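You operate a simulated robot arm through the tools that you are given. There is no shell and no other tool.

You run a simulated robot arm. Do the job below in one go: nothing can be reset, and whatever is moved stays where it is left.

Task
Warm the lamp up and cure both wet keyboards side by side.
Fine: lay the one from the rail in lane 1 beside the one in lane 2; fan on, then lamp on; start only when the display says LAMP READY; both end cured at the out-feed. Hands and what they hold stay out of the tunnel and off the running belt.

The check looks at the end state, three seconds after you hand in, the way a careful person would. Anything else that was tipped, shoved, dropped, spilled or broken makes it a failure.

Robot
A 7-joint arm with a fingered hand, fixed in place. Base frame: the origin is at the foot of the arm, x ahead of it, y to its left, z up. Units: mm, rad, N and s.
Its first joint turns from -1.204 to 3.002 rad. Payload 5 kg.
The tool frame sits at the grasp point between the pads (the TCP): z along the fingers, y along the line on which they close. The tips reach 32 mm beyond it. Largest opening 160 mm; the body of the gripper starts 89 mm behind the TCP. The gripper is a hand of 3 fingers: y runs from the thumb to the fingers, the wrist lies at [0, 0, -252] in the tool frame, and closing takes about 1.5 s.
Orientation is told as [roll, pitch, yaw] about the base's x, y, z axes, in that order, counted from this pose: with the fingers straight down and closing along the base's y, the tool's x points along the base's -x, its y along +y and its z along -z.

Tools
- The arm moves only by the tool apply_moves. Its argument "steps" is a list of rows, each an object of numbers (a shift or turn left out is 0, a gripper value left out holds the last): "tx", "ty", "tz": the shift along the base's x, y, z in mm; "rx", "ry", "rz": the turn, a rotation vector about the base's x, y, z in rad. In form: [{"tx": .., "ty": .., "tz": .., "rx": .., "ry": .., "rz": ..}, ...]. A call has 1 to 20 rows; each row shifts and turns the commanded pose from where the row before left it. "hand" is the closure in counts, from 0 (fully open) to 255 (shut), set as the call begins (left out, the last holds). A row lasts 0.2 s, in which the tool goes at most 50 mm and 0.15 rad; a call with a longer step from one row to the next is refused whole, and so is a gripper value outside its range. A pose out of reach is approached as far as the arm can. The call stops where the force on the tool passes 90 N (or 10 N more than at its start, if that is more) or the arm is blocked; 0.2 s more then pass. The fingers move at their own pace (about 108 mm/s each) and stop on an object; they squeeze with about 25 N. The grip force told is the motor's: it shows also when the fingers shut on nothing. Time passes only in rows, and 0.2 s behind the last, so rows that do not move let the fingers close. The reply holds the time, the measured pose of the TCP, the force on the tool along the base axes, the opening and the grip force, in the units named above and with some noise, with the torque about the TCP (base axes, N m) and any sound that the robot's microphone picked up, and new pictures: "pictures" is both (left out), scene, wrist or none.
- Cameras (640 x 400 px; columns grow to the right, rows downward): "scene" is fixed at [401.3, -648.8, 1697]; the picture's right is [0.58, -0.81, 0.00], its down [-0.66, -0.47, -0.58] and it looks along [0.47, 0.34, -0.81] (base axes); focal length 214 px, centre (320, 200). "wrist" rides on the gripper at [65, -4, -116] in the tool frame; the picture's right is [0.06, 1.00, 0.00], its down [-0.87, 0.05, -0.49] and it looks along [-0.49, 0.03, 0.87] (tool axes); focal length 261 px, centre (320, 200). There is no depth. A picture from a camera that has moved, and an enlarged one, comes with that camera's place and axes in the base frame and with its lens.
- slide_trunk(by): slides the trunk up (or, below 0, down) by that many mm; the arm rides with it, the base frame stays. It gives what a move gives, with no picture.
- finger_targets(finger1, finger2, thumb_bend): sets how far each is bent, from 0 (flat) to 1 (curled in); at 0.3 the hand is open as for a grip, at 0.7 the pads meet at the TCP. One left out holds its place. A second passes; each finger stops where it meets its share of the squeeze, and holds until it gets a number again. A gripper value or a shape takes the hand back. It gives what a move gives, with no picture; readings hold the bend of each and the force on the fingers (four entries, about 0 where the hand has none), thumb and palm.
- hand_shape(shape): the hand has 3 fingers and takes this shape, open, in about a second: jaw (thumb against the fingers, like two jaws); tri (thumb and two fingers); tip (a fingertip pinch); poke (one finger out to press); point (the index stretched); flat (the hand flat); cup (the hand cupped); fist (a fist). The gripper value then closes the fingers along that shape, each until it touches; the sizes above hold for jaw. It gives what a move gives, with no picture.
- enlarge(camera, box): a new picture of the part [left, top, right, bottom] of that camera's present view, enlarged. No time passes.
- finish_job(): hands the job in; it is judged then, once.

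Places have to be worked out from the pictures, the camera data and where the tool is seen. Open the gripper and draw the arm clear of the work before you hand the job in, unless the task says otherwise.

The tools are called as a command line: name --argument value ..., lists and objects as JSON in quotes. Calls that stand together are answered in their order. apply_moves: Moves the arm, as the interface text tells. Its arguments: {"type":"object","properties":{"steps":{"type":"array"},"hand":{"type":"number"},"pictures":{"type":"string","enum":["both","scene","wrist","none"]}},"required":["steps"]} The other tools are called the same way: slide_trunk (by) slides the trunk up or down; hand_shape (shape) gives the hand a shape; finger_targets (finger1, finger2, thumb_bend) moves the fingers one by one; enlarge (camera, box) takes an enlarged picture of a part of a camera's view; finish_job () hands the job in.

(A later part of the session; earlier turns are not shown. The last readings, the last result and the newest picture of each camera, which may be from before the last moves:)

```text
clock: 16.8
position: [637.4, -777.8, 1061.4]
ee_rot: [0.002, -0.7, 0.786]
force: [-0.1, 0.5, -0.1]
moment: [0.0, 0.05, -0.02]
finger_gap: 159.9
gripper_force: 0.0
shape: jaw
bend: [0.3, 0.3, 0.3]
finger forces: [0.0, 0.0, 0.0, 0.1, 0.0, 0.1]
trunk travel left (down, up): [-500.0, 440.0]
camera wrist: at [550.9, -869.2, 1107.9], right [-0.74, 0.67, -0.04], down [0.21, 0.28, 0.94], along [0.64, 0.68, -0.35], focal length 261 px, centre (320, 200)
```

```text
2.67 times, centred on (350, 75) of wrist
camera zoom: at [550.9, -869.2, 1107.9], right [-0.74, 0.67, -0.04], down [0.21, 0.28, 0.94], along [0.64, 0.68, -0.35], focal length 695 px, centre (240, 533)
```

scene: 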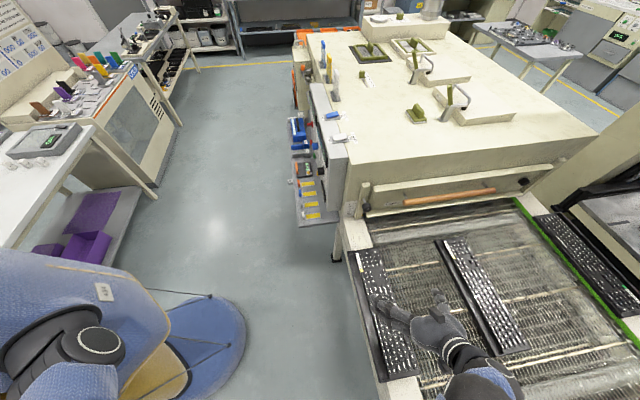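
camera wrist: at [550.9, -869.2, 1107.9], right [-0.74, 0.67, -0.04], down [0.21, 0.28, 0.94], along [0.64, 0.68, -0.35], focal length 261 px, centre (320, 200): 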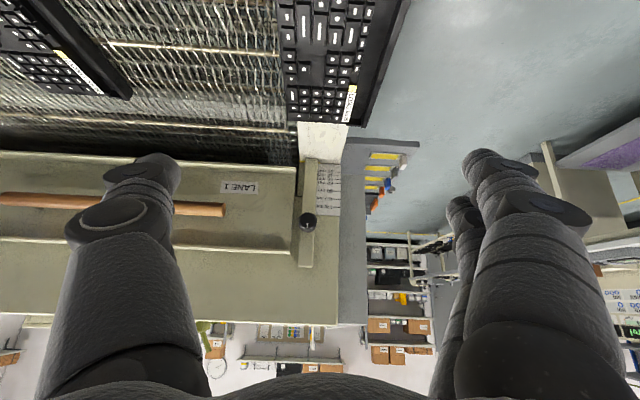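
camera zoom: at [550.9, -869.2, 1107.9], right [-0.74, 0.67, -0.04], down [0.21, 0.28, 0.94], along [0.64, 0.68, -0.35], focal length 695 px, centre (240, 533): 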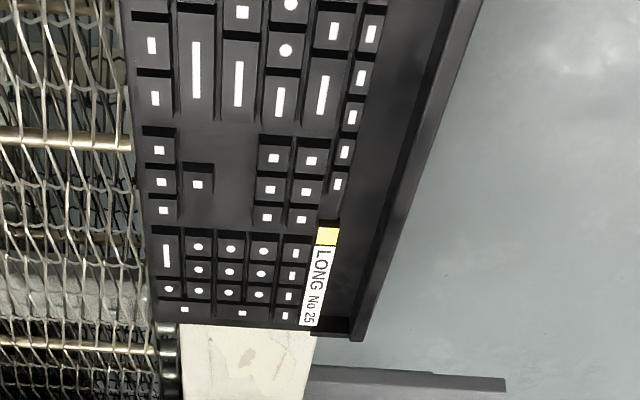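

I'll check the gate opening from lower down, and since later work is low and far out, I'll also lower the trunk: first raise the hand 250 mm, then slide the trunk down 250 mm.

apply_moves --steps '[{"tz": 42}, {"tz": 42}, {"tz": 42}, {"tz": 42}, {"tz": 42}, {"tz": 42}, {}]' --pictures "none"

slide_trunk --by -250

```text
clock: 18.4
position: [636.2, -780.4, 1312.0]
ee_rot: [0.002, -0.701, 0.782]
force: [0.6, -0.8, -0.2]
moment: [0.01, -0.02, 0.01]
finger_gap: 159.8
gripper_force: 0.1
shape: jaw
bend: [0.3, 0.3, 0.3]
finger forces: [0.0, 0.0, 0.1, 0.0, 0.0, 0.1]
trunk travel left (down, up): [-500.0, 440.0]
```

```text
clock: 21.0
position: [636.4, -778.9, 1061.1]
ee_rot: [0.003, -0.701, 0.784]
force: [0.8, 0.2, 0.3]
moment: [-0.01, -0.02, 0.0]
finger_gap: 159.9
gripper_force: 0.0
shape: jaw
bend: [0.3, 0.3, 0.3]
finger forces: [0.1, 0.0, 0.0, 0.0, 0.1, 0.0]
trunk travel left (down, up): [-250.0, 690.0]
```

Trunk lowered with the hand unchanged. Now I tilt further and move over the free lane, then go lower to look at the gate opening nearly horizontally.

apply_moves --steps '[{"tx": 35.4, "ty": -10.6, "rx": 0.092, "ry": -0.092}, {"tx": 35.4, "ty": -10.6, "rx": 0.092, "ry": -0.092}, {"tx": 35.4, "ty": -10.6, "rx": 0.092, "ry": -0.092}, {"tx": 35.4, "ty": -10.6, "rx": 0.092, "ry": -0.092}, {"tz": -30}, {"tz": -30}, {"tz": -30}, {}]'

enlarge --camera "wrist" --box '[170, 60, 470, 260]'

```text
clock: 22.8
position: [776.6, -822.9, 972.4]
ee_rot: [0.004, -1.22, 0.782]
force: [-0.2, -0.7, 0.1]
moment: [0.01, -0.01, -0.02]
finger_gap: 159.8
gripper_force: 0.1
shape: jaw
bend: [0.3, 0.3, 0.3]
finger forces: [0.2, 0.0, 0.1, 0.0, 0.1, 0.1]
trunk travel left (down, up): [-250.0, 690.0]
camera wrist: at [687.1, -918.5, 951.8], right [-0.72, 0.69, -0.06], down [-0.15, -0.08, 0.99], along [0.68, 0.72, 0.16], focal length 261 px, centre (320, 200)
```

scene: 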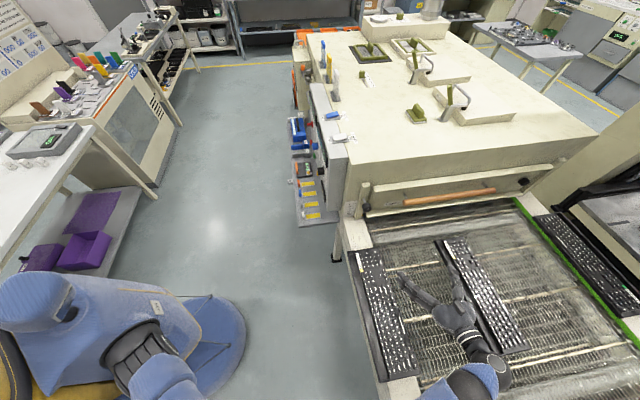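
wrist: 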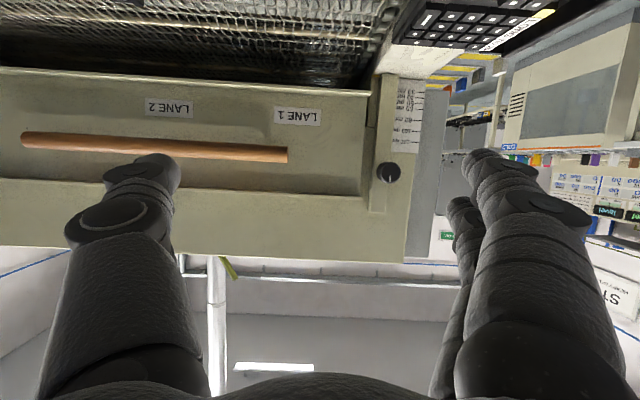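

```text
2.00 times, centred on (320, 160) of wrist
camera zoom: at [687.1, -918.5, 951.8], right [-0.72, 0.69, -0.06], down [-0.15, -0.08, 0.99], along [0.68, 0.72, 0.16], focal length 521 px, centre (320, 280)
```

zoom: 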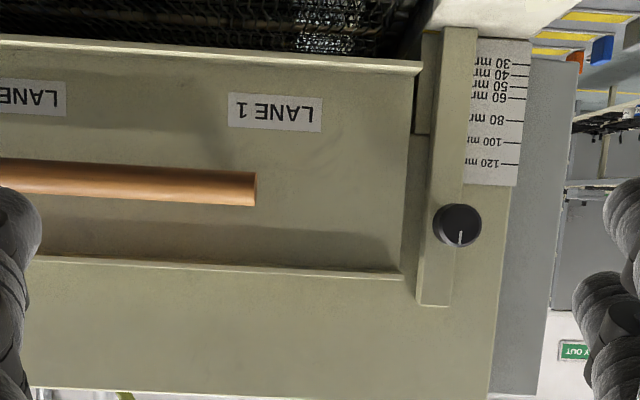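

The labels show LANE 1 centred near n≈-1170 and LANE 2 near -1390; the scale puts the belt surface at z≈789 and the gate lip ~40 mm above it, enough for a 28 mm high keyboard. I'll go back up, untilt, and hover over the rail keyboard.

apply_moves --steps '[{"tz": 40}, {"tz": 40}, {"tx": -13.4, "ty": 9.5, "rx": -0.0958, "ry": 0.0958}, {"tx": -13.4, "ty": 9.5, "rx": -0.0958, "ry": 0.0958}, {"tx": -13.4, "ty": 9.5, "rx": -0.0958, "ry": 0.0958}, {"tx": -13.4, "ty": 9.5, "rx": -0.0958, "ry": 0.0958}, {"tx": -13.4, "ty": 9.5, "rx": -0.0958, "ry": 0.0958}, {"tx": -13.4, "ty": 9.5, "rx": -0.0958, "ry": 0.0958}, {"tx": -13.4, "ty": 9.5, "rx": -0.0958, "ry": 0.0958}, {"tx": -13.4, "ty": 9.5, "rx": -0.0958, "ry": 0.0958}, {"tx": -13.4, "ty": 9.5, "rx": -0.0958, "ry": 0.0958}, {}]'

```text
clock: 25.4
position: [662.7, -747.5, 1029.5]
ee_rot: [-0.028, -0.074, 0.787]
force: [-0.5, 1.1, -0.1]
moment: [0.0, -0.05, 0.0]
finger_gap: 159.9
gripper_force: 0.1
shape: jaw
bend: [0.3, 0.3, 0.3]
finger forces: [0.0, 0.0, 0.1, 0.0, 0.0, 0.1]
out of reach, approached as far as the arm can: row 9, 11
trunk travel left (down, up): [-250.0, 690.0]
camera wrist: at [610.9, -801.0, 1141.9], right [-0.75, 0.66, -0.03], down [0.54, 0.64, 0.55], along [0.39, 0.4, -0.83], focal length 261 px, centre (320, 200)
```

scene: 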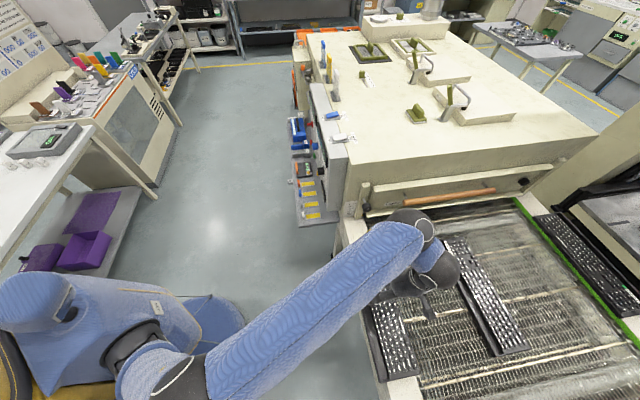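
wrist: 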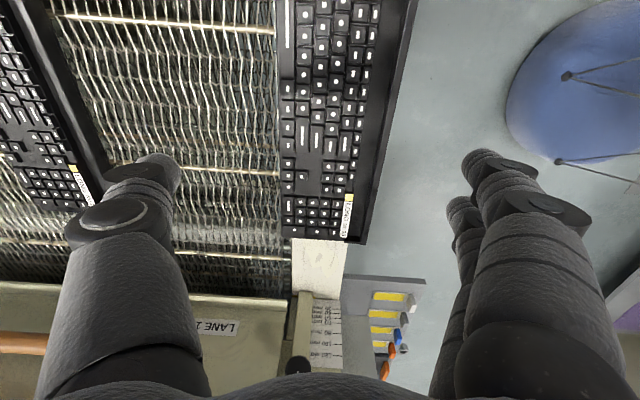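

The pose was slightly out of reach because the hand is high relative to the lowered trunk; lowering should resolve it. Still well above the keyboard (top ~817), I descend toward z≈950.

apply_moves --steps '[{"tz": -35}, {"tz": -35}, {"tz": -32}, {}]' --pictures "wrist"

```text
clock: 26.4
position: [664.3, -746.7, 928.6]
ee_rot: [-0.018, -0.066, 0.788]
force: [0.8, 0.7, 0.4]
moment: [-0.01, 0.01, -0.01]
finger_gap: 160.1
gripper_force: 0.1
shape: jaw
bend: [0.3, 0.3, 0.3]
finger forces: [0.1, 0.0, 0.1, 0.0, 0.1, 0.0]
trunk travel left (down, up): [-250.0, 690.0]
camera wrist: at [613.3, -800.2, 1040.8], right [-0.75, 0.66, -0.02], down [0.54, 0.64, 0.55], along [0.38, 0.4, -0.84], focal length 261 px, centre (320, 200)
```

wrist: 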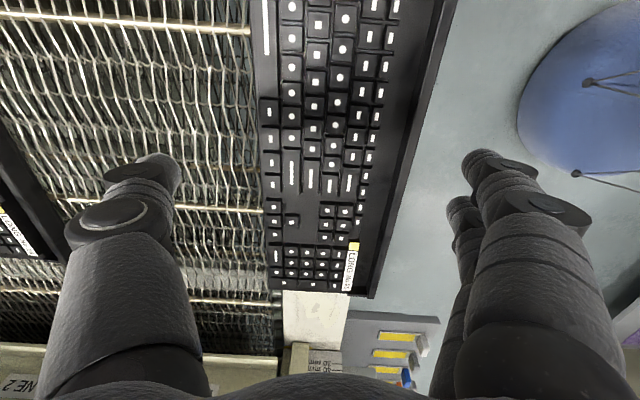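

The tilt residual is about 0.066 rad; I'll correct it and shift 13 mm back toward the keyboard's centre line (n≈-985).

apply_moves --steps '[{"tx": -4.5, "ty": 4.5, "rx": -0.034, "ry": 0.0594}, {"tx": -4.5, "ty": 4.5}, {}]' --pictures "wrist"

finger_targets --finger1 0.25 --finger2 0.25 --thumb_bend 0.25

enlarge --camera "wrist" --box '[0, 0, 640, 400]'

```text
clock: 27.2
position: [653.4, -737.9, 928.6]
ee_rot: [-0.002, -0.002, 0.784]
force: [0.0, 0.2, 0.0]
moment: [0.02, -0.03, -0.03]
finger_gap: 160.3
gripper_force: 0.1
shape: jaw
bend: [0.3, 0.3, 0.3]
finger forces: [0.1, 0.1, 0.0, 0.1, 0.1, 0.0]
trunk travel left (down, up): [-250.0, 690.0]
camera wrist: at [610.1, -787.9, 1045.2], right [-0.75, 0.66, 0.0], down [0.58, 0.65, 0.49], along [0.33, 0.37, -0.87], focal length 261 px, centre (320, 200)
```

wrist: 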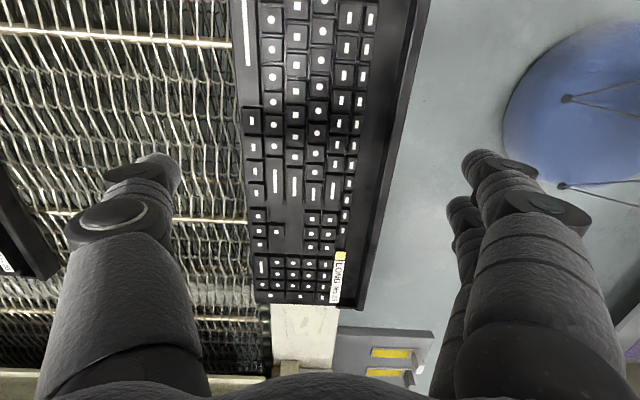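

```text
clock: 28.2
position: [654.2, -738.7, 929.2]
ee_rot: [0.002, -0.003, 0.786]
force: [-0.1, 0.4, 0.2]
moment: [-0.01, 0.02, 0.02]
finger_gap: 180.3
gripper_force: 0.1
shape: fingers
bend: [0.25, 0.25, 0.25]
finger forces: [0.1, 0.1, 0.0, 0.0, 0.0, 0.0]
trunk travel left (down, up): [-250.0, 690.0]
```

```text
1.00 times, centred on (320, 200) of wrist (not enlarged: the box is as wide or as high as the picture)
camera zoom: at [610.2, -787.9, 1045.2], right [-0.75, 0.66, 0.0], down [0.58, 0.65, 0.49], along [0.33, 0.37, -0.87], focal length 261 px, centre (320, 200)
```

zoom: 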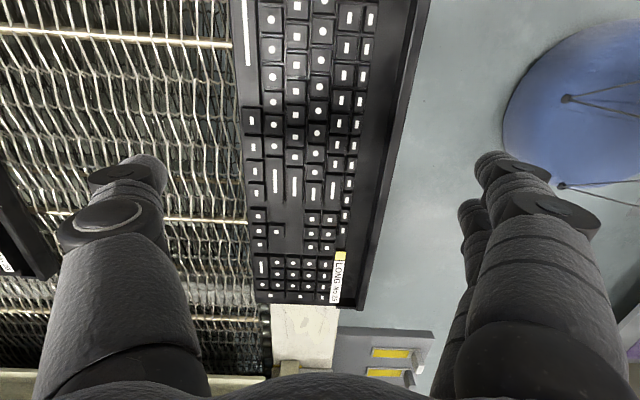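

Gap is now 180 mm and the TCP sits at n≈-985, d≈-60, centred on the keyboard (n -914…-1058, d ≈ -285…170). I descend to z≈860 and check the clearances.

apply_moves --steps '[{"tz": -25}, {"tz": -25}, {"tz": -19}, {}]'

enlarge --camera "wrist" --box '[50, 100, 290, 260]'

enlarge --camera "wrist" --box '[380, 100, 620, 260]'

enlarge --camera "scene" --box '[340, 220, 540, 400]'

```text
clock: 29.2
position: [654.9, -737.2, 858.5]
ee_rot: [0.0, -0.001, 0.785]
force: [0.1, 0.2, 0.4]
moment: [0.0, 0.01, -0.01]
finger_gap: 180.3
gripper_force: 0.1
shape: fingers
bend: [0.25, 0.25, 0.25]
finger forces: [0.0, 0.0, 0.1, 0.0, 0.0, 0.0]
trunk travel left (down, up): [-250.0, 690.0]
camera wrist: at [610.2, -786.8, 975.0], right [-0.75, 0.66, 0.0], down [0.58, 0.65, 0.49], along [0.33, 0.37, -0.87], focal length 261 px, centre (320, 200)
```

scene: 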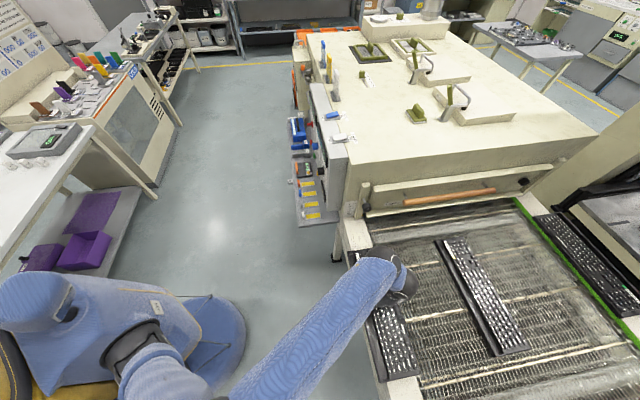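
wrist: 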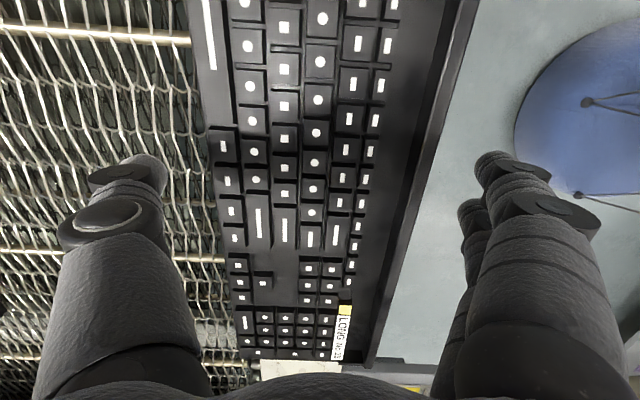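

```text
2.50 times, centred on (170, 180) of wrist
camera zoom: at [610.2, -786.8, 975.0], right [-0.75, 0.66, 0.0], down [0.58, 0.65, 0.49], along [0.33, 0.37, -0.87], focal length 652 px, centre (695, 250)
```

zoom: 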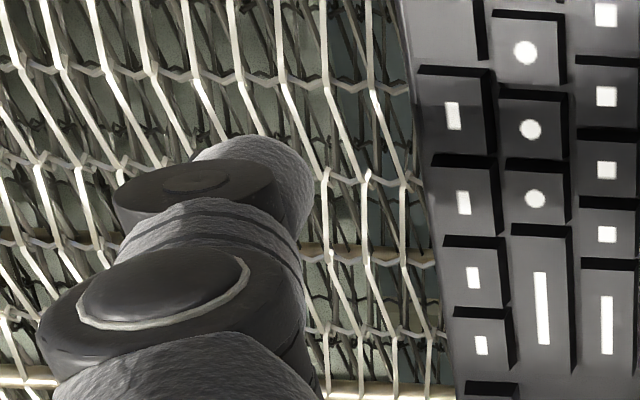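

```text
2.50 times, centred on (500, 180) of wrist
camera zoom: at [610.2, -786.8, 975.0], right [-0.75, 0.66, 0.0], down [0.58, 0.65, 0.49], along [0.33, 0.37, -0.87], focal length 652 px, centre (-130, 250)
```

zoom: 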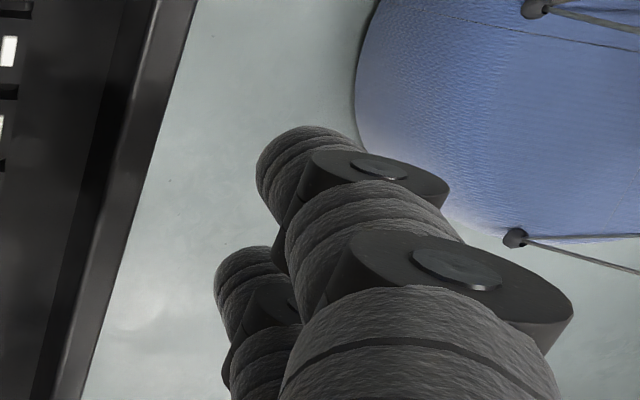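

```text
2.22 times, centred on (440, 310) of scene
camera zoom: at [401.3, -648.8, 1697.0], right [0.58, -0.81, 0.0], down [-0.66, -0.47, -0.58], along [0.47, 0.34, -0.81], focal length 477 px, centre (53, -44)
```

zoom: 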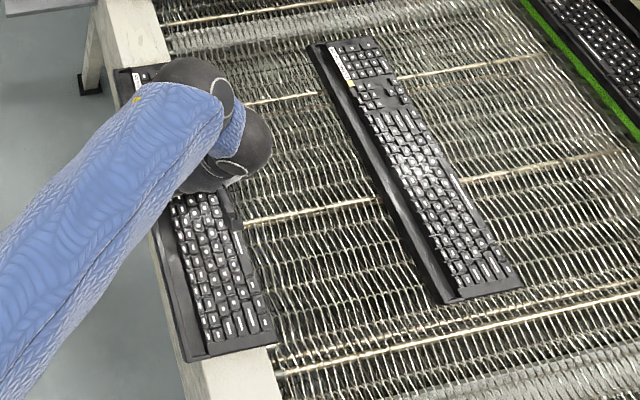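

Ridge top triangulates to z≈815 and edges to n≈-914.5 and -1057 — the hand straddles the keyboard with good clearance. I descend to z≈830 in small steps watching the force.

apply_moves --steps '[{"tz": -10}, {"tz": -10}, {"tz": -8}, {}]' --pictures "wrist"

enlarge --camera "wrist" --box '[60, 110, 240, 230]'

```text
clock: 30.2
position: [654.1, -737.7, 831.5]
ee_rot: [0.001, -0.002, 0.786]
force: [-0.3, 0.3, 0.0]
moment: [0.0, 0.01, -0.03]
finger_gap: 180.5
gripper_force: 0.1
shape: fingers
bend: [0.25, 0.25, 0.25]
finger forces: [0.0, 0.0, 0.2, 0.0, 0.0, 0.0]
trunk travel left (down, up): [-250.0, 690.0]
camera wrist: at [610.0, -787.2, 947.7], right [-0.75, 0.66, 0.0], down [0.58, 0.65, 0.49], along [0.33, 0.37, -0.87], focal length 261 px, centre (320, 200)
```

wrist: 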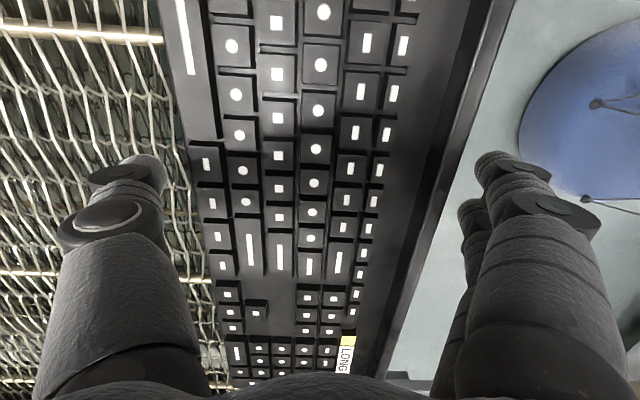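

```text
3.33 times, centred on (150, 170) of wrist
camera zoom: at [610.0, -787.2, 947.7], right [-0.75, 0.66, 0.0], down [0.58, 0.65, 0.49], along [0.33, 0.37, -0.87], focal length 869 px, centre (887, 300)
```

zoom: 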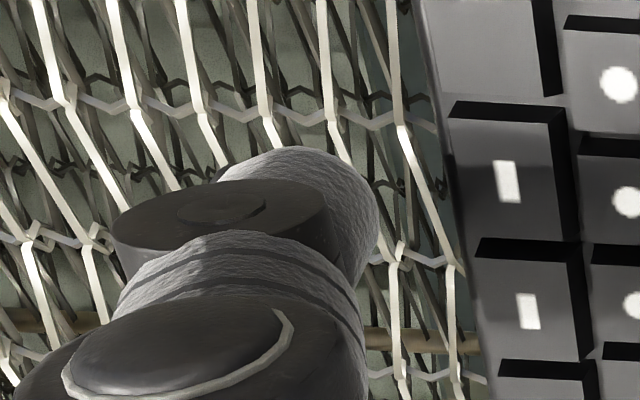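

No contact yet; tips should be near z≈799. I descend 3 more × 2 mm, watching force.

apply_moves --steps '[{"tz": -2}, {"tz": -2}, {"tz": -2}, {}]' --pictures "none"

```text
clock: 31.2
position: [654.7, -738.5, 826.4]
ee_rot: [-0.001, -0.002, 0.785]
force: [0.0, -0.8, -0.5]
moment: [0.0, -0.01, 0.0]
finger_gap: 180.6
gripper_force: 0.0
shape: fingers
bend: [0.25, 0.25, 0.25]
finger forces: [0.1, 0.0, 0.0, 0.0, 0.0, 0.0]
trunk travel left (down, up): [-250.0, 690.0]
```

Still free at z=826. One more 2 mm step, then I close the hand to a target a little below the keyboard's width so it stops on the edges.

apply_moves --steps '[{"tz": -2}, {}]' --pictures "none"

apply_moves --steps '[{}, {}, {}, {}, {}, {}, {}]' --hand 60

```text
clock: 31.8
position: [653.8, -738.2, 824.3]
ee_rot: [-0.001, -0.001, 0.786]
force: [0.2, -0.3, 0.4]
moment: [0.01, 0.02, 0.0]
finger_gap: 180.5
gripper_force: 0.1
shape: fingers
bend: [0.25, 0.25, 0.25]
finger forces: [0.1, 0.0, 0.0, 0.0, 0.0, 0.1]
trunk travel left (down, up): [-250.0, 690.0]
```

```text
clock: 33.4
position: [654.6, -737.9, 825.0]
ee_rot: [-0.001, -0.002, 0.785]
force: [0.2, -0.2, 0.5]
moment: [0.02, -0.01, 0.01]
finger_gap: 133.0
gripper_force: 25.0
shape: jaw
bend: [0.55, 0.55, 0.53]
finger forces: [12.2, 12.2, 0.0, 0.1, 25.0, 0.0]
trunk travel left (down, up): [-250.0, 690.0]
camera wrist: at [610.3, -787.4, 939.9], right [-0.75, 0.66, 0.0], down [0.58, 0.65, 0.49], along [0.33, 0.37, -0.87], focal length 261 px, centre (320, 200)
```

scene: 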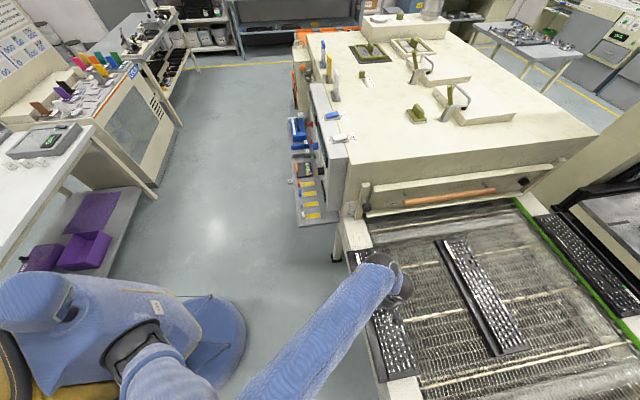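
wrist: 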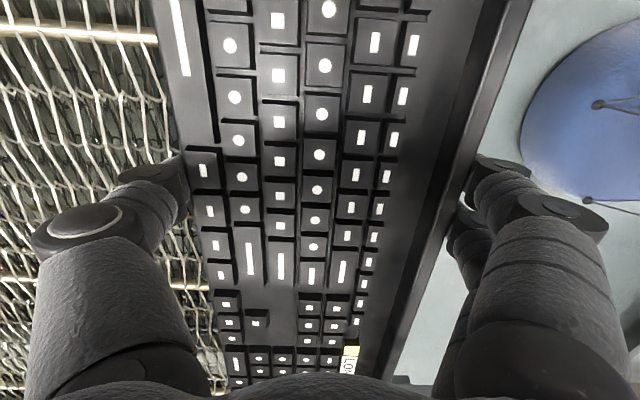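

Contact on both sides: thumb 25 N, fingers 12 N each. I lift slowly by 20 mm and check that the keyboard follows level.

apply_moves --steps '[{"tz": 3}, {"tz": 4}, {"tz": 6}, {"tz": 7}, {}, {}]'

enlarge --camera "scene" --box '[330, 230, 470, 390]'

```text
clock: 34.8
position: [653.7, -736.3, 844.0]
ee_rot: [0.001, -0.002, 0.784]
force: [-1.0, 0.0, -3.2]
moment: [-0.05, -0.03, -0.03]
finger_gap: 133.6
gripper_force: 25.5
shape: jaw
bend: [0.55, 0.55, 0.53]
finger forces: [12.5, 12.6, 0.1, 0.0, 24.8, 0.0]
trunk travel left (down, up): [-250.0, 690.0]
camera wrist: at [610.8, -786.5, 959.9], right [-0.75, 0.66, 0.0], down [0.58, 0.65, 0.49], along [0.33, 0.37, -0.87], focal length 261 px, centre (320, 200)
```

scene: 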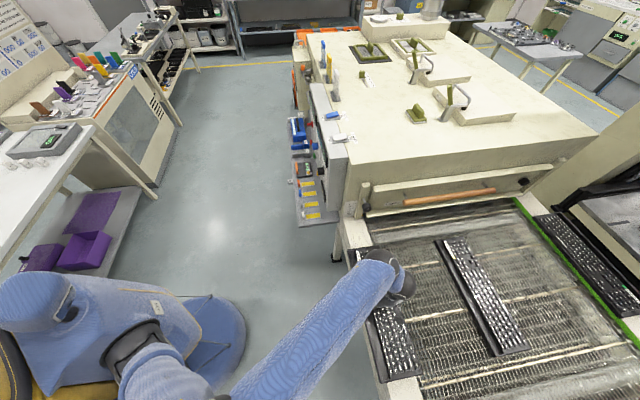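
wrist: 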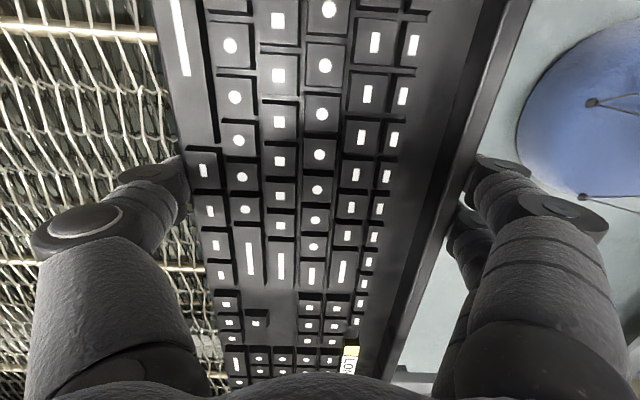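

```text
2.50 times, centred on (400, 310) of scene
camera zoom: at [401.3, -648.8, 1697.0], right [0.58, -0.81, 0.0], down [-0.66, -0.47, -0.58], along [0.47, 0.34, -0.81], focal length 536 px, centre (120, -75)
```

zoom: 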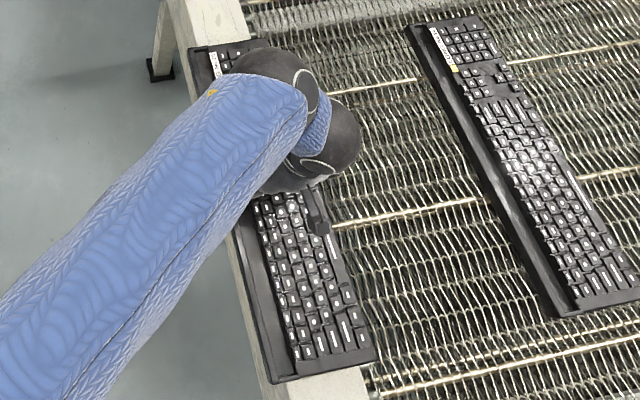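

The keyboard follows the hand level (about 3 N weight). I lift it further and carry it to lane 1's centre (n≈-1170), shifting ~20 mm back along the belt to line up with the lane 2 keyboard.

apply_moves --steps '[{"tz": 10}, {"tz": 15}, {"tx": 10, "ty": -13, "tz": 5}, {"tx": 18, "ty": -22}, {"tx": 20, "ty": -25}, {"tx": 20, "ty": -25}, {"tx": 20, "ty": -25}, {"tx": 18, "ty": -22}, {"tx": 10, "ty": -14}, {}, {}]'

enlarge --camera "scene" --box '[340, 220, 580, 390]'

```text
clock: 37.2
position: [770.9, -883.9, 874.3]
ee_rot: [0.0, -0.002, 0.785]
force: [0.3, 0.3, -4.5]
moment: [-0.03, -0.04, -0.01]
finger_gap: 133.4
gripper_force: 24.8
shape: jaw
bend: [0.55, 0.55, 0.53]
finger forces: [12.6, 12.6, 0.0, 0.0, 24.9, 0.0]
trunk travel left (down, up): [-250.0, 690.0]
camera wrist: at [727.3, -935.0, 990.0], right [-0.75, 0.66, 0.0], down [0.58, 0.65, 0.49], along [0.33, 0.37, -0.87], focal length 261 px, centre (320, 200)
```

scene: 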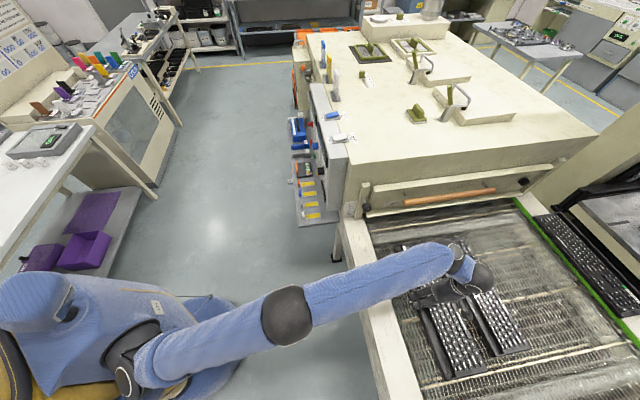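
wrist: 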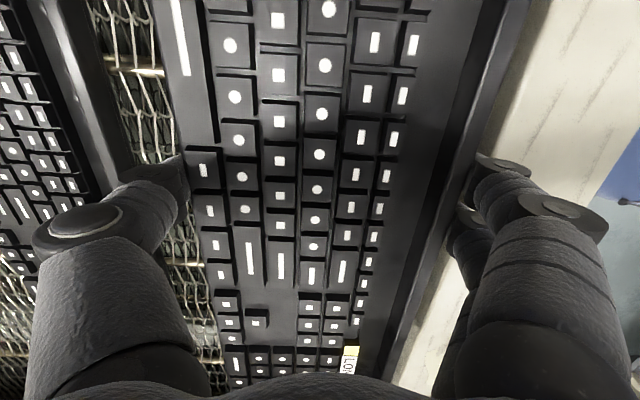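

```text
2.35 times, centred on (460, 305) of scene
camera zoom: at [401.3, -648.8, 1697.0], right [0.58, -0.81, 0.0], down [-0.66, -0.47, -0.58], along [0.47, 0.34, -0.81], focal length 505 px, centre (-9, -47)
```

zoom: 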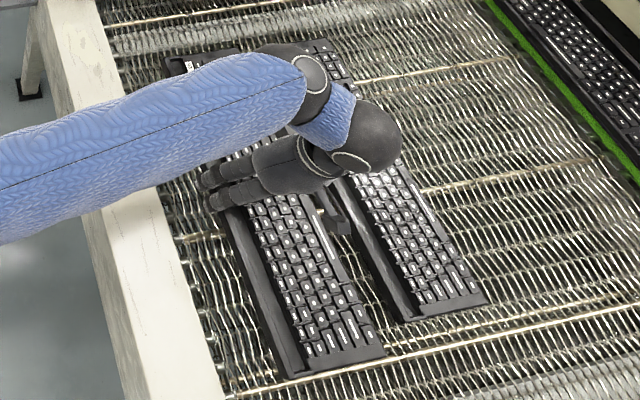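

The keyboard hangs level over lane 1, parallel to the lane 2 one with clear space between. I lower it in stages, watching for the weight to come off the hand.

apply_moves --steps '[{"tx": 3.5, "ty": 3.5, "tz": -10}, {"tz": -10}, {"tz": -10}, {"tz": -8}, {}, {}]' --pictures "none"

apply_moves --steps '[{"tz": -2}, {"tz": -2}, {}]' --pictures "none"

```text
clock: 38.6
position: [774.3, -881.4, 834.9]
ee_rot: [-0.001, -0.001, 0.783]
force: [-0.2, -0.1, -4.1]
moment: [-0.06, -0.04, 0.0]
finger_gap: 133.0
gripper_force: 25.2
shape: jaw
bend: [0.55, 0.55, 0.53]
finger forces: [12.5, 12.5, 0.0, 0.1, 24.7, 0.1]
trunk travel left (down, up): [-250.0, 690.0]
```

```text
clock: 39.4
position: [774.2, -881.4, 831.4]
ee_rot: [0.001, -0.003, 0.785]
force: [0.0, -0.7, -4.4]
moment: [-0.04, -0.05, -0.02]
finger_gap: 133.5
gripper_force: 24.7
shape: jaw
bend: [0.55, 0.55, 0.53]
finger forces: [12.5, 12.5, 0.0, 0.0, 24.8, 0.1]
trunk travel left (down, up): [-250.0, 690.0]
```

Still hanging (-4.4 N) at z=831. I continue in 2 mm steps.

apply_moves --steps '[{"tz": -2}, {}]' --pictures "none"

apply_moves --steps '[{"tz": -2}, {}]' --pictures "none"

apply_moves --steps '[{"tz": -1.5}, {}]' --pictures "none"

```text
clock: 40.0
position: [773.2, -881.8, 827.9]
ee_rot: [-0.001, -0.001, 0.786]
force: [0.3, 0.2, -4.1]
moment: [-0.01, -0.04, 0.0]
finger_gap: 133.1
gripper_force: 25.2
shape: jaw
bend: [0.55, 0.55, 0.53]
finger forces: [12.5, 12.4, 0.0, 0.0, 24.8, 0.1]
trunk travel left (down, up): [-250.0, 690.0]
```

```text
clock: 40.6
position: [773.2, -880.6, 827.8]
ee_rot: [-0.002, -0.002, 0.787]
force: [0.2, -0.3, -4.2]
moment: [-0.03, -0.04, 0.03]
finger_gap: 133.3
gripper_force: 25.4
shape: jaw
bend: [0.55, 0.55, 0.53]
finger forces: [12.5, 12.3, 0.0, 0.1, 24.8, 0.0]
trunk travel left (down, up): [-250.0, 690.0]
```

```text
clock: 41.2
position: [772.8, -880.1, 827.5]
ee_rot: [0.0, -0.001, 0.785]
force: [-0.5, 0.0, -4.4]
moment: [-0.04, -0.02, -0.01]
finger_gap: 133.1
gripper_force: 25.1
shape: jaw
bend: [0.55, 0.55, 0.53]
finger forces: [12.6, 12.5, 0.0, 0.1, 24.7, 0.0]
trunk travel left (down, up): [-250.0, 690.0]
```

The height reading stalls at ~827.6 while the load is unchanged; I'll look at the pictures before going further.

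apply_moves --steps '[{}, {}]'

enlarge --camera "scene" --box '[380, 220, 560, 390]'

```text
clock: 41.8
position: [772.9, -880.8, 826.0]
ee_rot: [0.0, -0.002, 0.786]
force: [0.1, -0.3, -5.2]
moment: [-0.03, -0.03, 0.01]
finger_gap: 133.6
gripper_force: 24.5
shape: jaw
bend: [0.55, 0.55, 0.53]
finger forces: [12.6, 12.4, 0.0, 0.1, 24.9, 0.0]
trunk travel left (down, up): [-250.0, 690.0]
camera wrist: at [729.0, -929.7, 942.1], right [-0.75, 0.66, 0.0], down [0.58, 0.65, 0.49], along [0.33, 0.37, -0.87], focal length 261 px, centre (320, 200)
```

scene: 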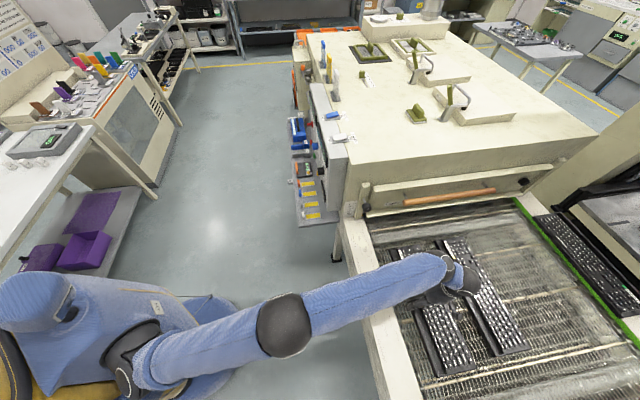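
wrist: 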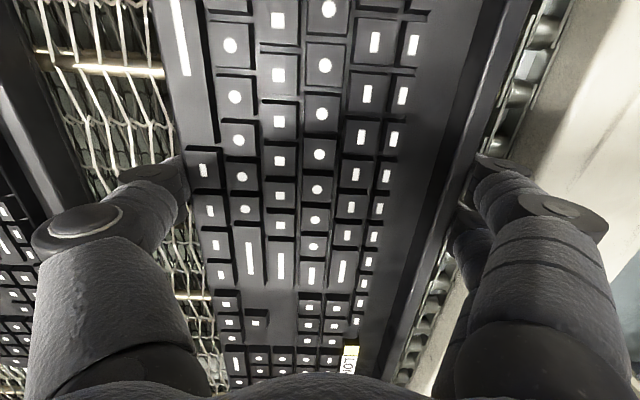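

```text
2.35 times, centred on (470, 305) of scene
camera zoom: at [401.3, -648.8, 1697.0], right [0.58, -0.81, 0.0], down [-0.66, -0.47, -0.58], along [0.47, 0.34, -0.81], focal length 505 px, centre (-33, -47)
```

zoom: 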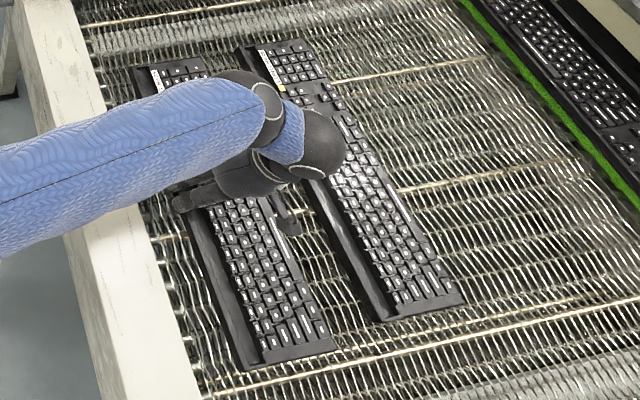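

It's still hanging (≈-5 N), so the belt is a little lower than the rail. I continue down in 2 mm steps.

apply_moves --steps '[{"tz": -2}, {}]' --pictures "none"

apply_moves --steps '[{"tz": -2}, {}]' --pictures "none"

apply_moves --steps '[{"tz": -2}, {}]' --pictures "none"

```text
clock: 42.4
position: [773.3, -879.7, 823.5]
ee_rot: [0.001, -0.003, 0.785]
force: [0.8, 0.1, -4.0]
moment: [-0.03, -0.03, 0.01]
finger_gap: 133.3
gripper_force: 25.0
shape: jaw
bend: [0.55, 0.55, 0.53]
finger forces: [12.5, 12.4, 0.0, 0.1, 24.9, 0.0]
trunk travel left (down, up): [-250.0, 690.0]
```

```text
clock: 43.0
position: [771.9, -879.3, 822.5]
ee_rot: [0.001, -0.002, 0.784]
force: [0.3, -0.3, -4.5]
moment: [-0.04, -0.01, -0.02]
finger_gap: 133.4
gripper_force: 24.7
shape: jaw
bend: [0.55, 0.55, 0.53]
finger forces: [12.5, 12.4, 0.0, 0.0, 24.8, 0.0]
trunk travel left (down, up): [-250.0, 690.0]
```

```text
clock: 43.6
position: [773.6, -882.1, 819.9]
ee_rot: [-0.001, -0.001, 0.785]
force: [-0.8, -0.1, -4.8]
moment: [-0.04, -0.08, 0.02]
finger_gap: 133.1
gripper_force: 24.9
shape: jaw
bend: [0.55, 0.55, 0.53]
finger forces: [12.4, 12.4, 0.1, 0.0, 24.7, 0.1]
trunk travel left (down, up): [-250.0, 690.0]
```

Still free at z≈820. Continue in 2 mm steps.

apply_moves --steps '[{"tz": -2}, {}]' --pictures "none"

apply_moves --steps '[{"tz": -2}, {}]' --pictures "none"

apply_moves --steps '[{"tz": -2}, {}]' --pictures "scene"

```text
clock: 44.2
position: [774.1, -879.3, 816.6]
ee_rot: [0.001, -0.003, 0.783]
force: [0.6, -0.2, -3.9]
moment: [-0.02, -0.05, 0.03]
finger_gap: 133.4
gripper_force: 25.4
shape: jaw
bend: [0.55, 0.55, 0.53]
finger forces: [12.5, 12.3, 0.0, 0.1, 24.7, 0.0]
trunk travel left (down, up): [-250.0, 690.0]
```

```text
clock: 44.8
position: [772.7, -880.0, 816.2]
ee_rot: [0.001, -0.003, 0.783]
force: [-0.2, -0.5, -3.6]
moment: [-0.04, -0.03, -0.03]
finger_gap: 133.1
gripper_force: 25.2
shape: jaw
bend: [0.55, 0.55, 0.53]
finger forces: [12.5, 12.4, 0.0, 0.0, 24.7, 0.0]
trunk travel left (down, up): [-250.0, 690.0]
```

```text
clock: 45.4
position: [774.2, -879.6, 813.0]
ee_rot: [0.0, -0.004, 0.785]
force: [-0.3, -0.5, -4.6]
moment: [-0.01, -0.03, 0.04]
finger_gap: 133.3
gripper_force: 24.6
shape: jaw
bend: [0.55, 0.55, 0.53]
finger forces: [12.4, 12.3, 0.0, 0.0, 24.7, 0.0]
trunk travel left (down, up): [-250.0, 690.0]
```

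scene: 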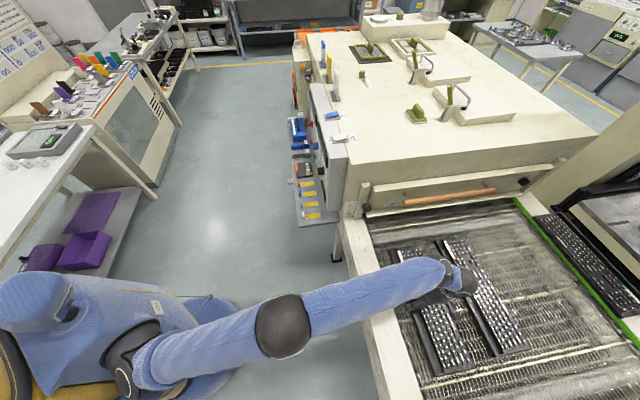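

Still hanging at 813; the belt is clearly lower than the rail. I continue carefully.

apply_moves --steps '[{"tz": -2}, {}, {"tz": -2}, {}]' --pictures "none"

apply_moves --steps '[{"tz": -2}, {}]' --pictures "none"

apply_moves --steps '[{"tz": -2}, {}]' --pictures "none"

```text
clock: 46.4
position: [773.7, -880.5, 809.4]
ee_rot: [0.001, -0.002, 0.784]
force: [0.1, 0.1, -4.0]
moment: [-0.02, -0.04, 0.02]
finger_gap: 133.4
gripper_force: 24.6
shape: jaw
bend: [0.55, 0.55, 0.53]
finger forces: [12.4, 12.3, 0.1, 0.0, 24.7, 0.1]
trunk travel left (down, up): [-250.0, 690.0]
```

```text
clock: 47.0
position: [773.9, -880.1, 808.2]
ee_rot: [0.0, -0.001, 0.786]
force: [-0.8, 0.1, -4.2]
moment: [-0.04, -0.04, 0.01]
finger_gap: 133.4
gripper_force: 25.0
shape: jaw
bend: [0.55, 0.55, 0.53]
finger forces: [12.4, 12.4, 0.0, 0.0, 24.7, 0.1]
trunk travel left (down, up): [-250.0, 690.0]
```

```text
clock: 47.6
position: [773.6, -880.3, 806.8]
ee_rot: [0.0, -0.001, 0.786]
force: [-0.1, -0.5, 0.9]
moment: [0.22, 0.2, 0.01]
finger_gap: 133.3
gripper_force: 25.0
shape: jaw
bend: [0.55, 0.55, 0.53]
finger forces: [15.1, 14.1, 0.1, 0.0, 24.7, 0.0]
trunk travel left (down, up): [-250.0, 690.0]
```

First touch: the load came off (-4.2 → +0.9 N) with a moment showing the back-edge side touching first. One more small step down to bring the front edge to rest.

apply_moves --steps '[{"tz": -1}, {}]'

enlarge --camera "scene" --box '[380, 220, 560, 390]'

```text
clock: 48.2
position: [773.8, -880.5, 806.4]
ee_rot: [-0.001, -0.002, 0.785]
force: [2.3, -3.9, 8.6]
moment: [0.55, 0.69, 0.15]
finger_gap: 133.0
gripper_force: 24.9
shape: jaw
bend: [0.55, 0.55, 0.53]
finger forces: [20.2, 17.6, 0.0, 0.0, 25.0, 0.1]
trunk travel left (down, up): [-250.0, 690.0]
camera wrist: at [729.3, -929.6, 922.9], right [-0.75, 0.66, 0.0], down [0.58, 0.65, 0.49], along [0.33, 0.37, -0.87], focal length 261 px, centre (320, 200)
```

scene: 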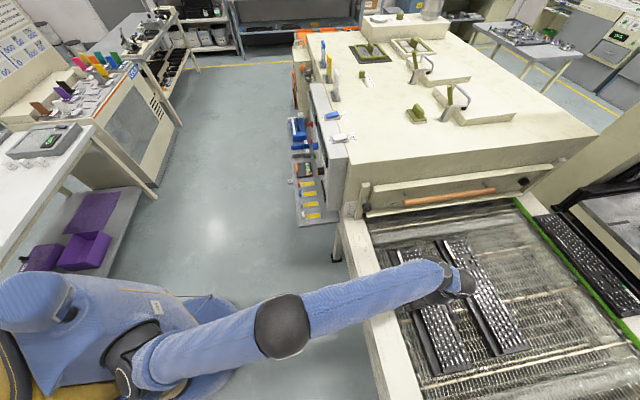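
wrist: 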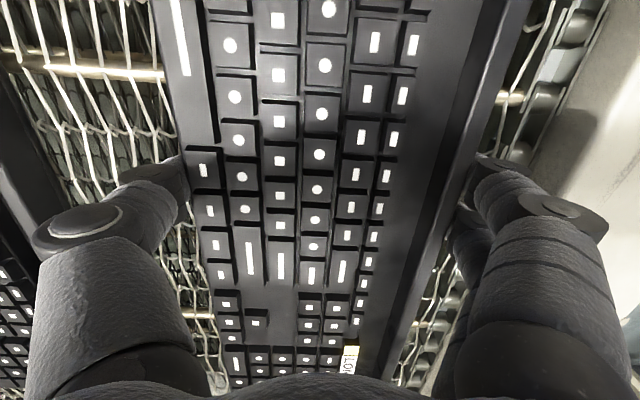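

```text
2.35 times, centred on (470, 305) of scene
camera zoom: at [401.3, -648.8, 1697.0], right [0.58, -0.81, 0.0], down [-0.66, -0.47, -0.58], along [0.47, 0.34, -0.81], focal length 505 px, centre (-33, -47)
```

zoom: 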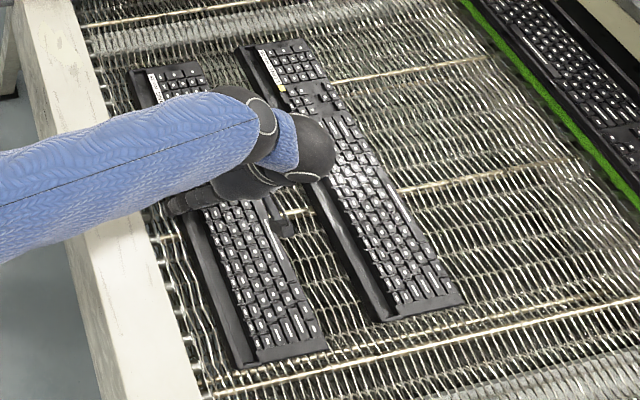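

Contact force rises on the finger side (8.6 N), so something there rests on the belt. I'll enlarge to see whether it's the keyboard's back edge or the fingertips.

enlarge --camera "wrist" --box '[400, 100, 640, 260]'

enlarge --camera "wrist" --box '[60, 100, 300, 260]'

enlarge --camera "scene" --box '[410, 270, 530, 380]'

```text
2.50 times, centred on (520, 180) of wrist
camera zoom: at [729.3, -929.6, 922.9], right [-0.75, 0.66, 0.0], down [0.58, 0.65, 0.49], along [0.33, 0.37, -0.87], focal length 652 px, centre (-180, 250)
```

zoom: 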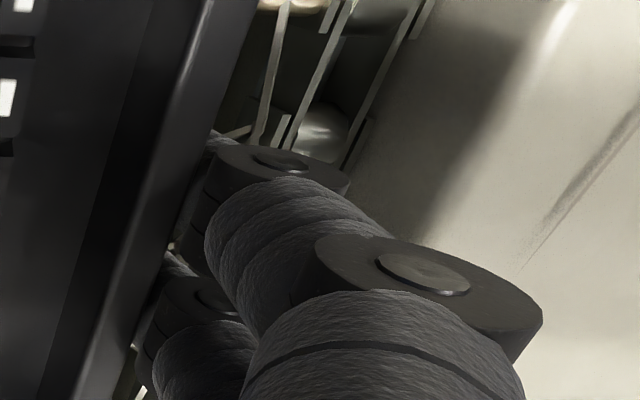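

```text
2.50 times, centred on (180, 180) of wrist
camera zoom: at [729.3, -929.6, 922.9], right [-0.75, 0.66, 0.0], down [0.58, 0.65, 0.49], along [0.33, 0.37, -0.87], focal length 652 px, centre (670, 250)
```

zoom: 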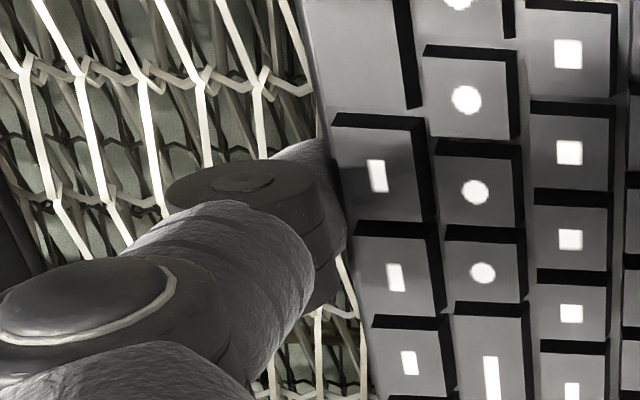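

```text
3.64 times, centred on (470, 325) of scene
camera zoom: at [401.3, -648.8, 1697.0], right [0.58, -0.81, 0.0], down [-0.66, -0.47, -0.58], along [0.47, 0.34, -0.81], focal length 780 px, centre (-226, -254)
```

zoom: 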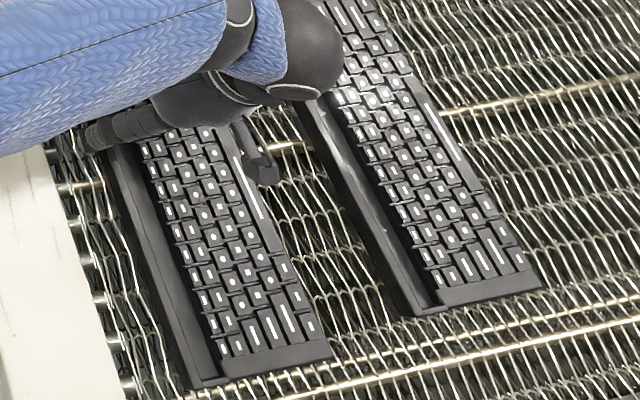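

The sum of finger forces rose by just the 13 N of contact, so it's the fingertips touching the belt; the keyboard's underside is only a few millimetres above. I raise 2.5 mm to unload the tips and then open the hand without moving.

apply_moves --steps '[{"tz": 2.5}, {}]' --pictures "none"

apply_moves --steps '[{}, {}, {}]' --hand 0

```text
clock: 48.8
position: [774.6, -880.4, 806.4]
ee_rot: [0.002, -0.001, 0.785]
force: [-0.1, 0.1, -4.4]
moment: [-0.04, 0.0, -0.01]
finger_gap: 133.2
gripper_force: 24.7
shape: jaw
bend: [0.55, 0.55, 0.53]
finger forces: [12.8, 12.6, 0.0, 0.0, 24.9, 0.0]
trunk travel left (down, up): [-250.0, 690.0]
```

```text
clock: 49.6
position: [772.7, -880.6, 808.1]
ee_rot: [0.001, -0.002, 0.787]
force: [0.7, -0.1, 0.1]
moment: [0.03, -0.04, 0.0]
finger_gap: 160.0
gripper_force: 0.0
shape: jaw
bend: [0.3, 0.3, 0.3]
finger forces: [0.1, 0.0, 0.0, 0.1, 0.0, 0.0]
trunk travel left (down, up): [-250.0, 690.0]
camera wrist: at [729.3, -929.7, 924.1], right [-0.75, 0.66, 0.0], down [0.58, 0.65, 0.49], along [0.33, 0.37, -0.87], focal length 261 px, centre (320, 200)
```

scene: 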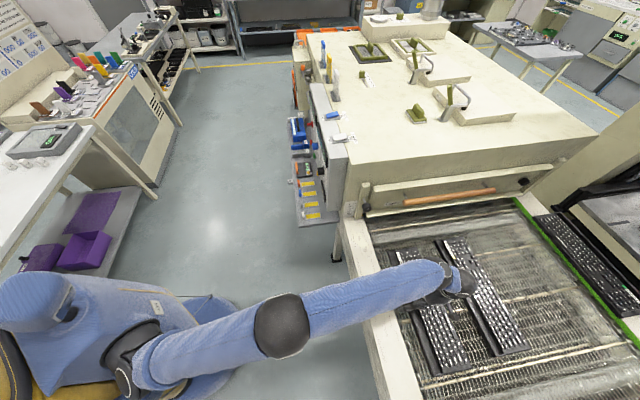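
wrist: 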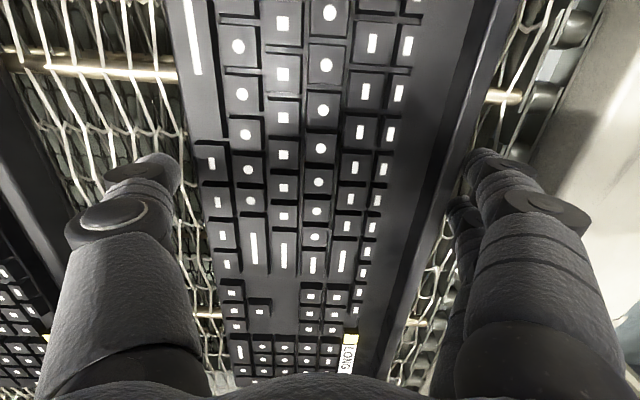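

The keyboard has settled a few millimetres onto the belt and lies flat. I open the hand a bit wider for clearance and lift straight up.

finger_targets --finger1 0.26 --finger2 0.26 --thumb_bend 0.26

apply_moves --steps '[{"tz": 5}, {"tz": 10}, {"tz": 20}, {"tz": 30}, {"tz": 30}, {"tz": 30}, {}]'

enlarge --camera "wrist" --box '[0, 0, 560, 350]'

```text
clock: 50.6
position: [774.3, -880.4, 808.8]
ee_rot: [0.0, -0.002, 0.786]
force: [0.2, 0.2, -1.0]
moment: [0.0, 0.01, -0.01]
finger_gap: 177.7
gripper_force: 0.2
shape: fingers
bend: [0.26, 0.26, 0.26]
finger forces: [0.0, 0.1, 0.0, 0.0, 0.1, 0.1]
trunk travel left (down, up): [-250.0, 690.0]
```

```text
clock: 52.2
position: [773.3, -878.8, 883.3]
ee_rot: [-0.008, -0.006, 0.785]
force: [-0.6, 0.2, -0.1]
moment: [-0.01, 0.0, 0.01]
finger_gap: 178.2
gripper_force: 0.0
shape: fingers
bend: [0.26, 0.26, 0.26]
finger forces: [0.0, 0.0, 0.0, 0.1, 0.0, 0.0]
out of reach, approached as far as the arm can: row 5, 6
trunk travel left (down, up): [-250.0, 690.0]
camera wrist: at [728.0, -927.8, 998.5], right [-0.75, 0.66, -0.01], down [0.57, 0.65, 0.5], along [0.33, 0.37, -0.87], focal length 261 px, centre (320, 200)
```

scene: 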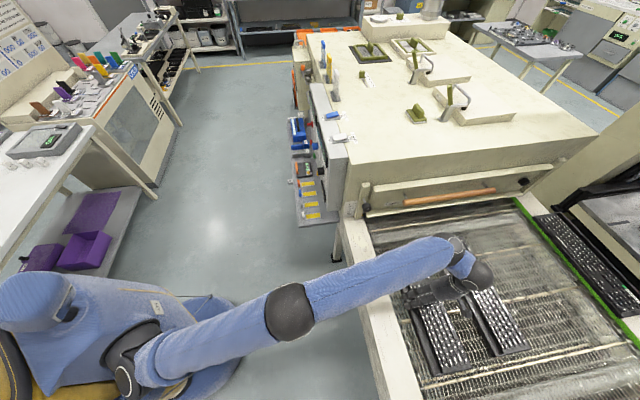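
wrist: 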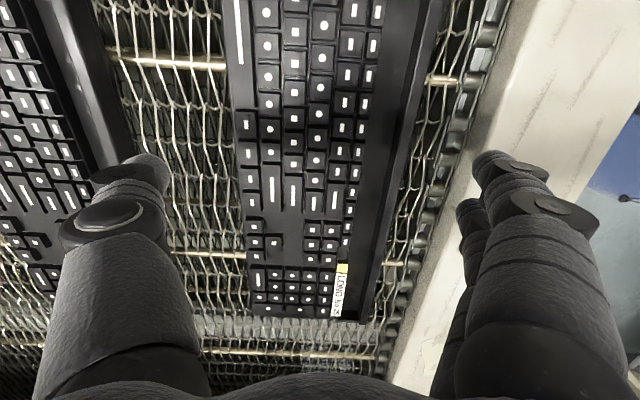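

```text
1.14 times, centred on (280, 175) of wrist
camera zoom: at [728.0, -927.8, 998.5], right [-0.75, 0.66, -0.01], down [0.57, 0.65, 0.5], along [0.33, 0.37, -0.87], focal length 298 px, centre (366, 229)
```

zoom: 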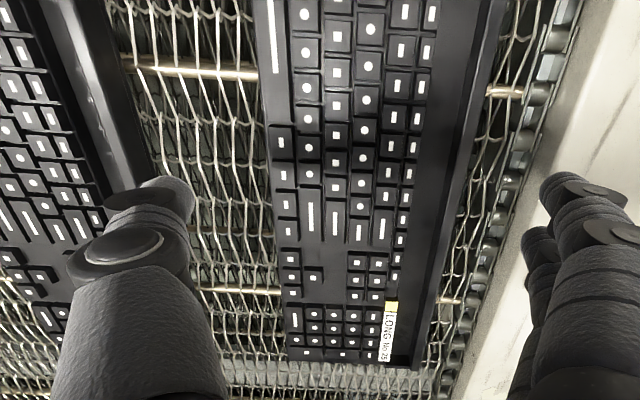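

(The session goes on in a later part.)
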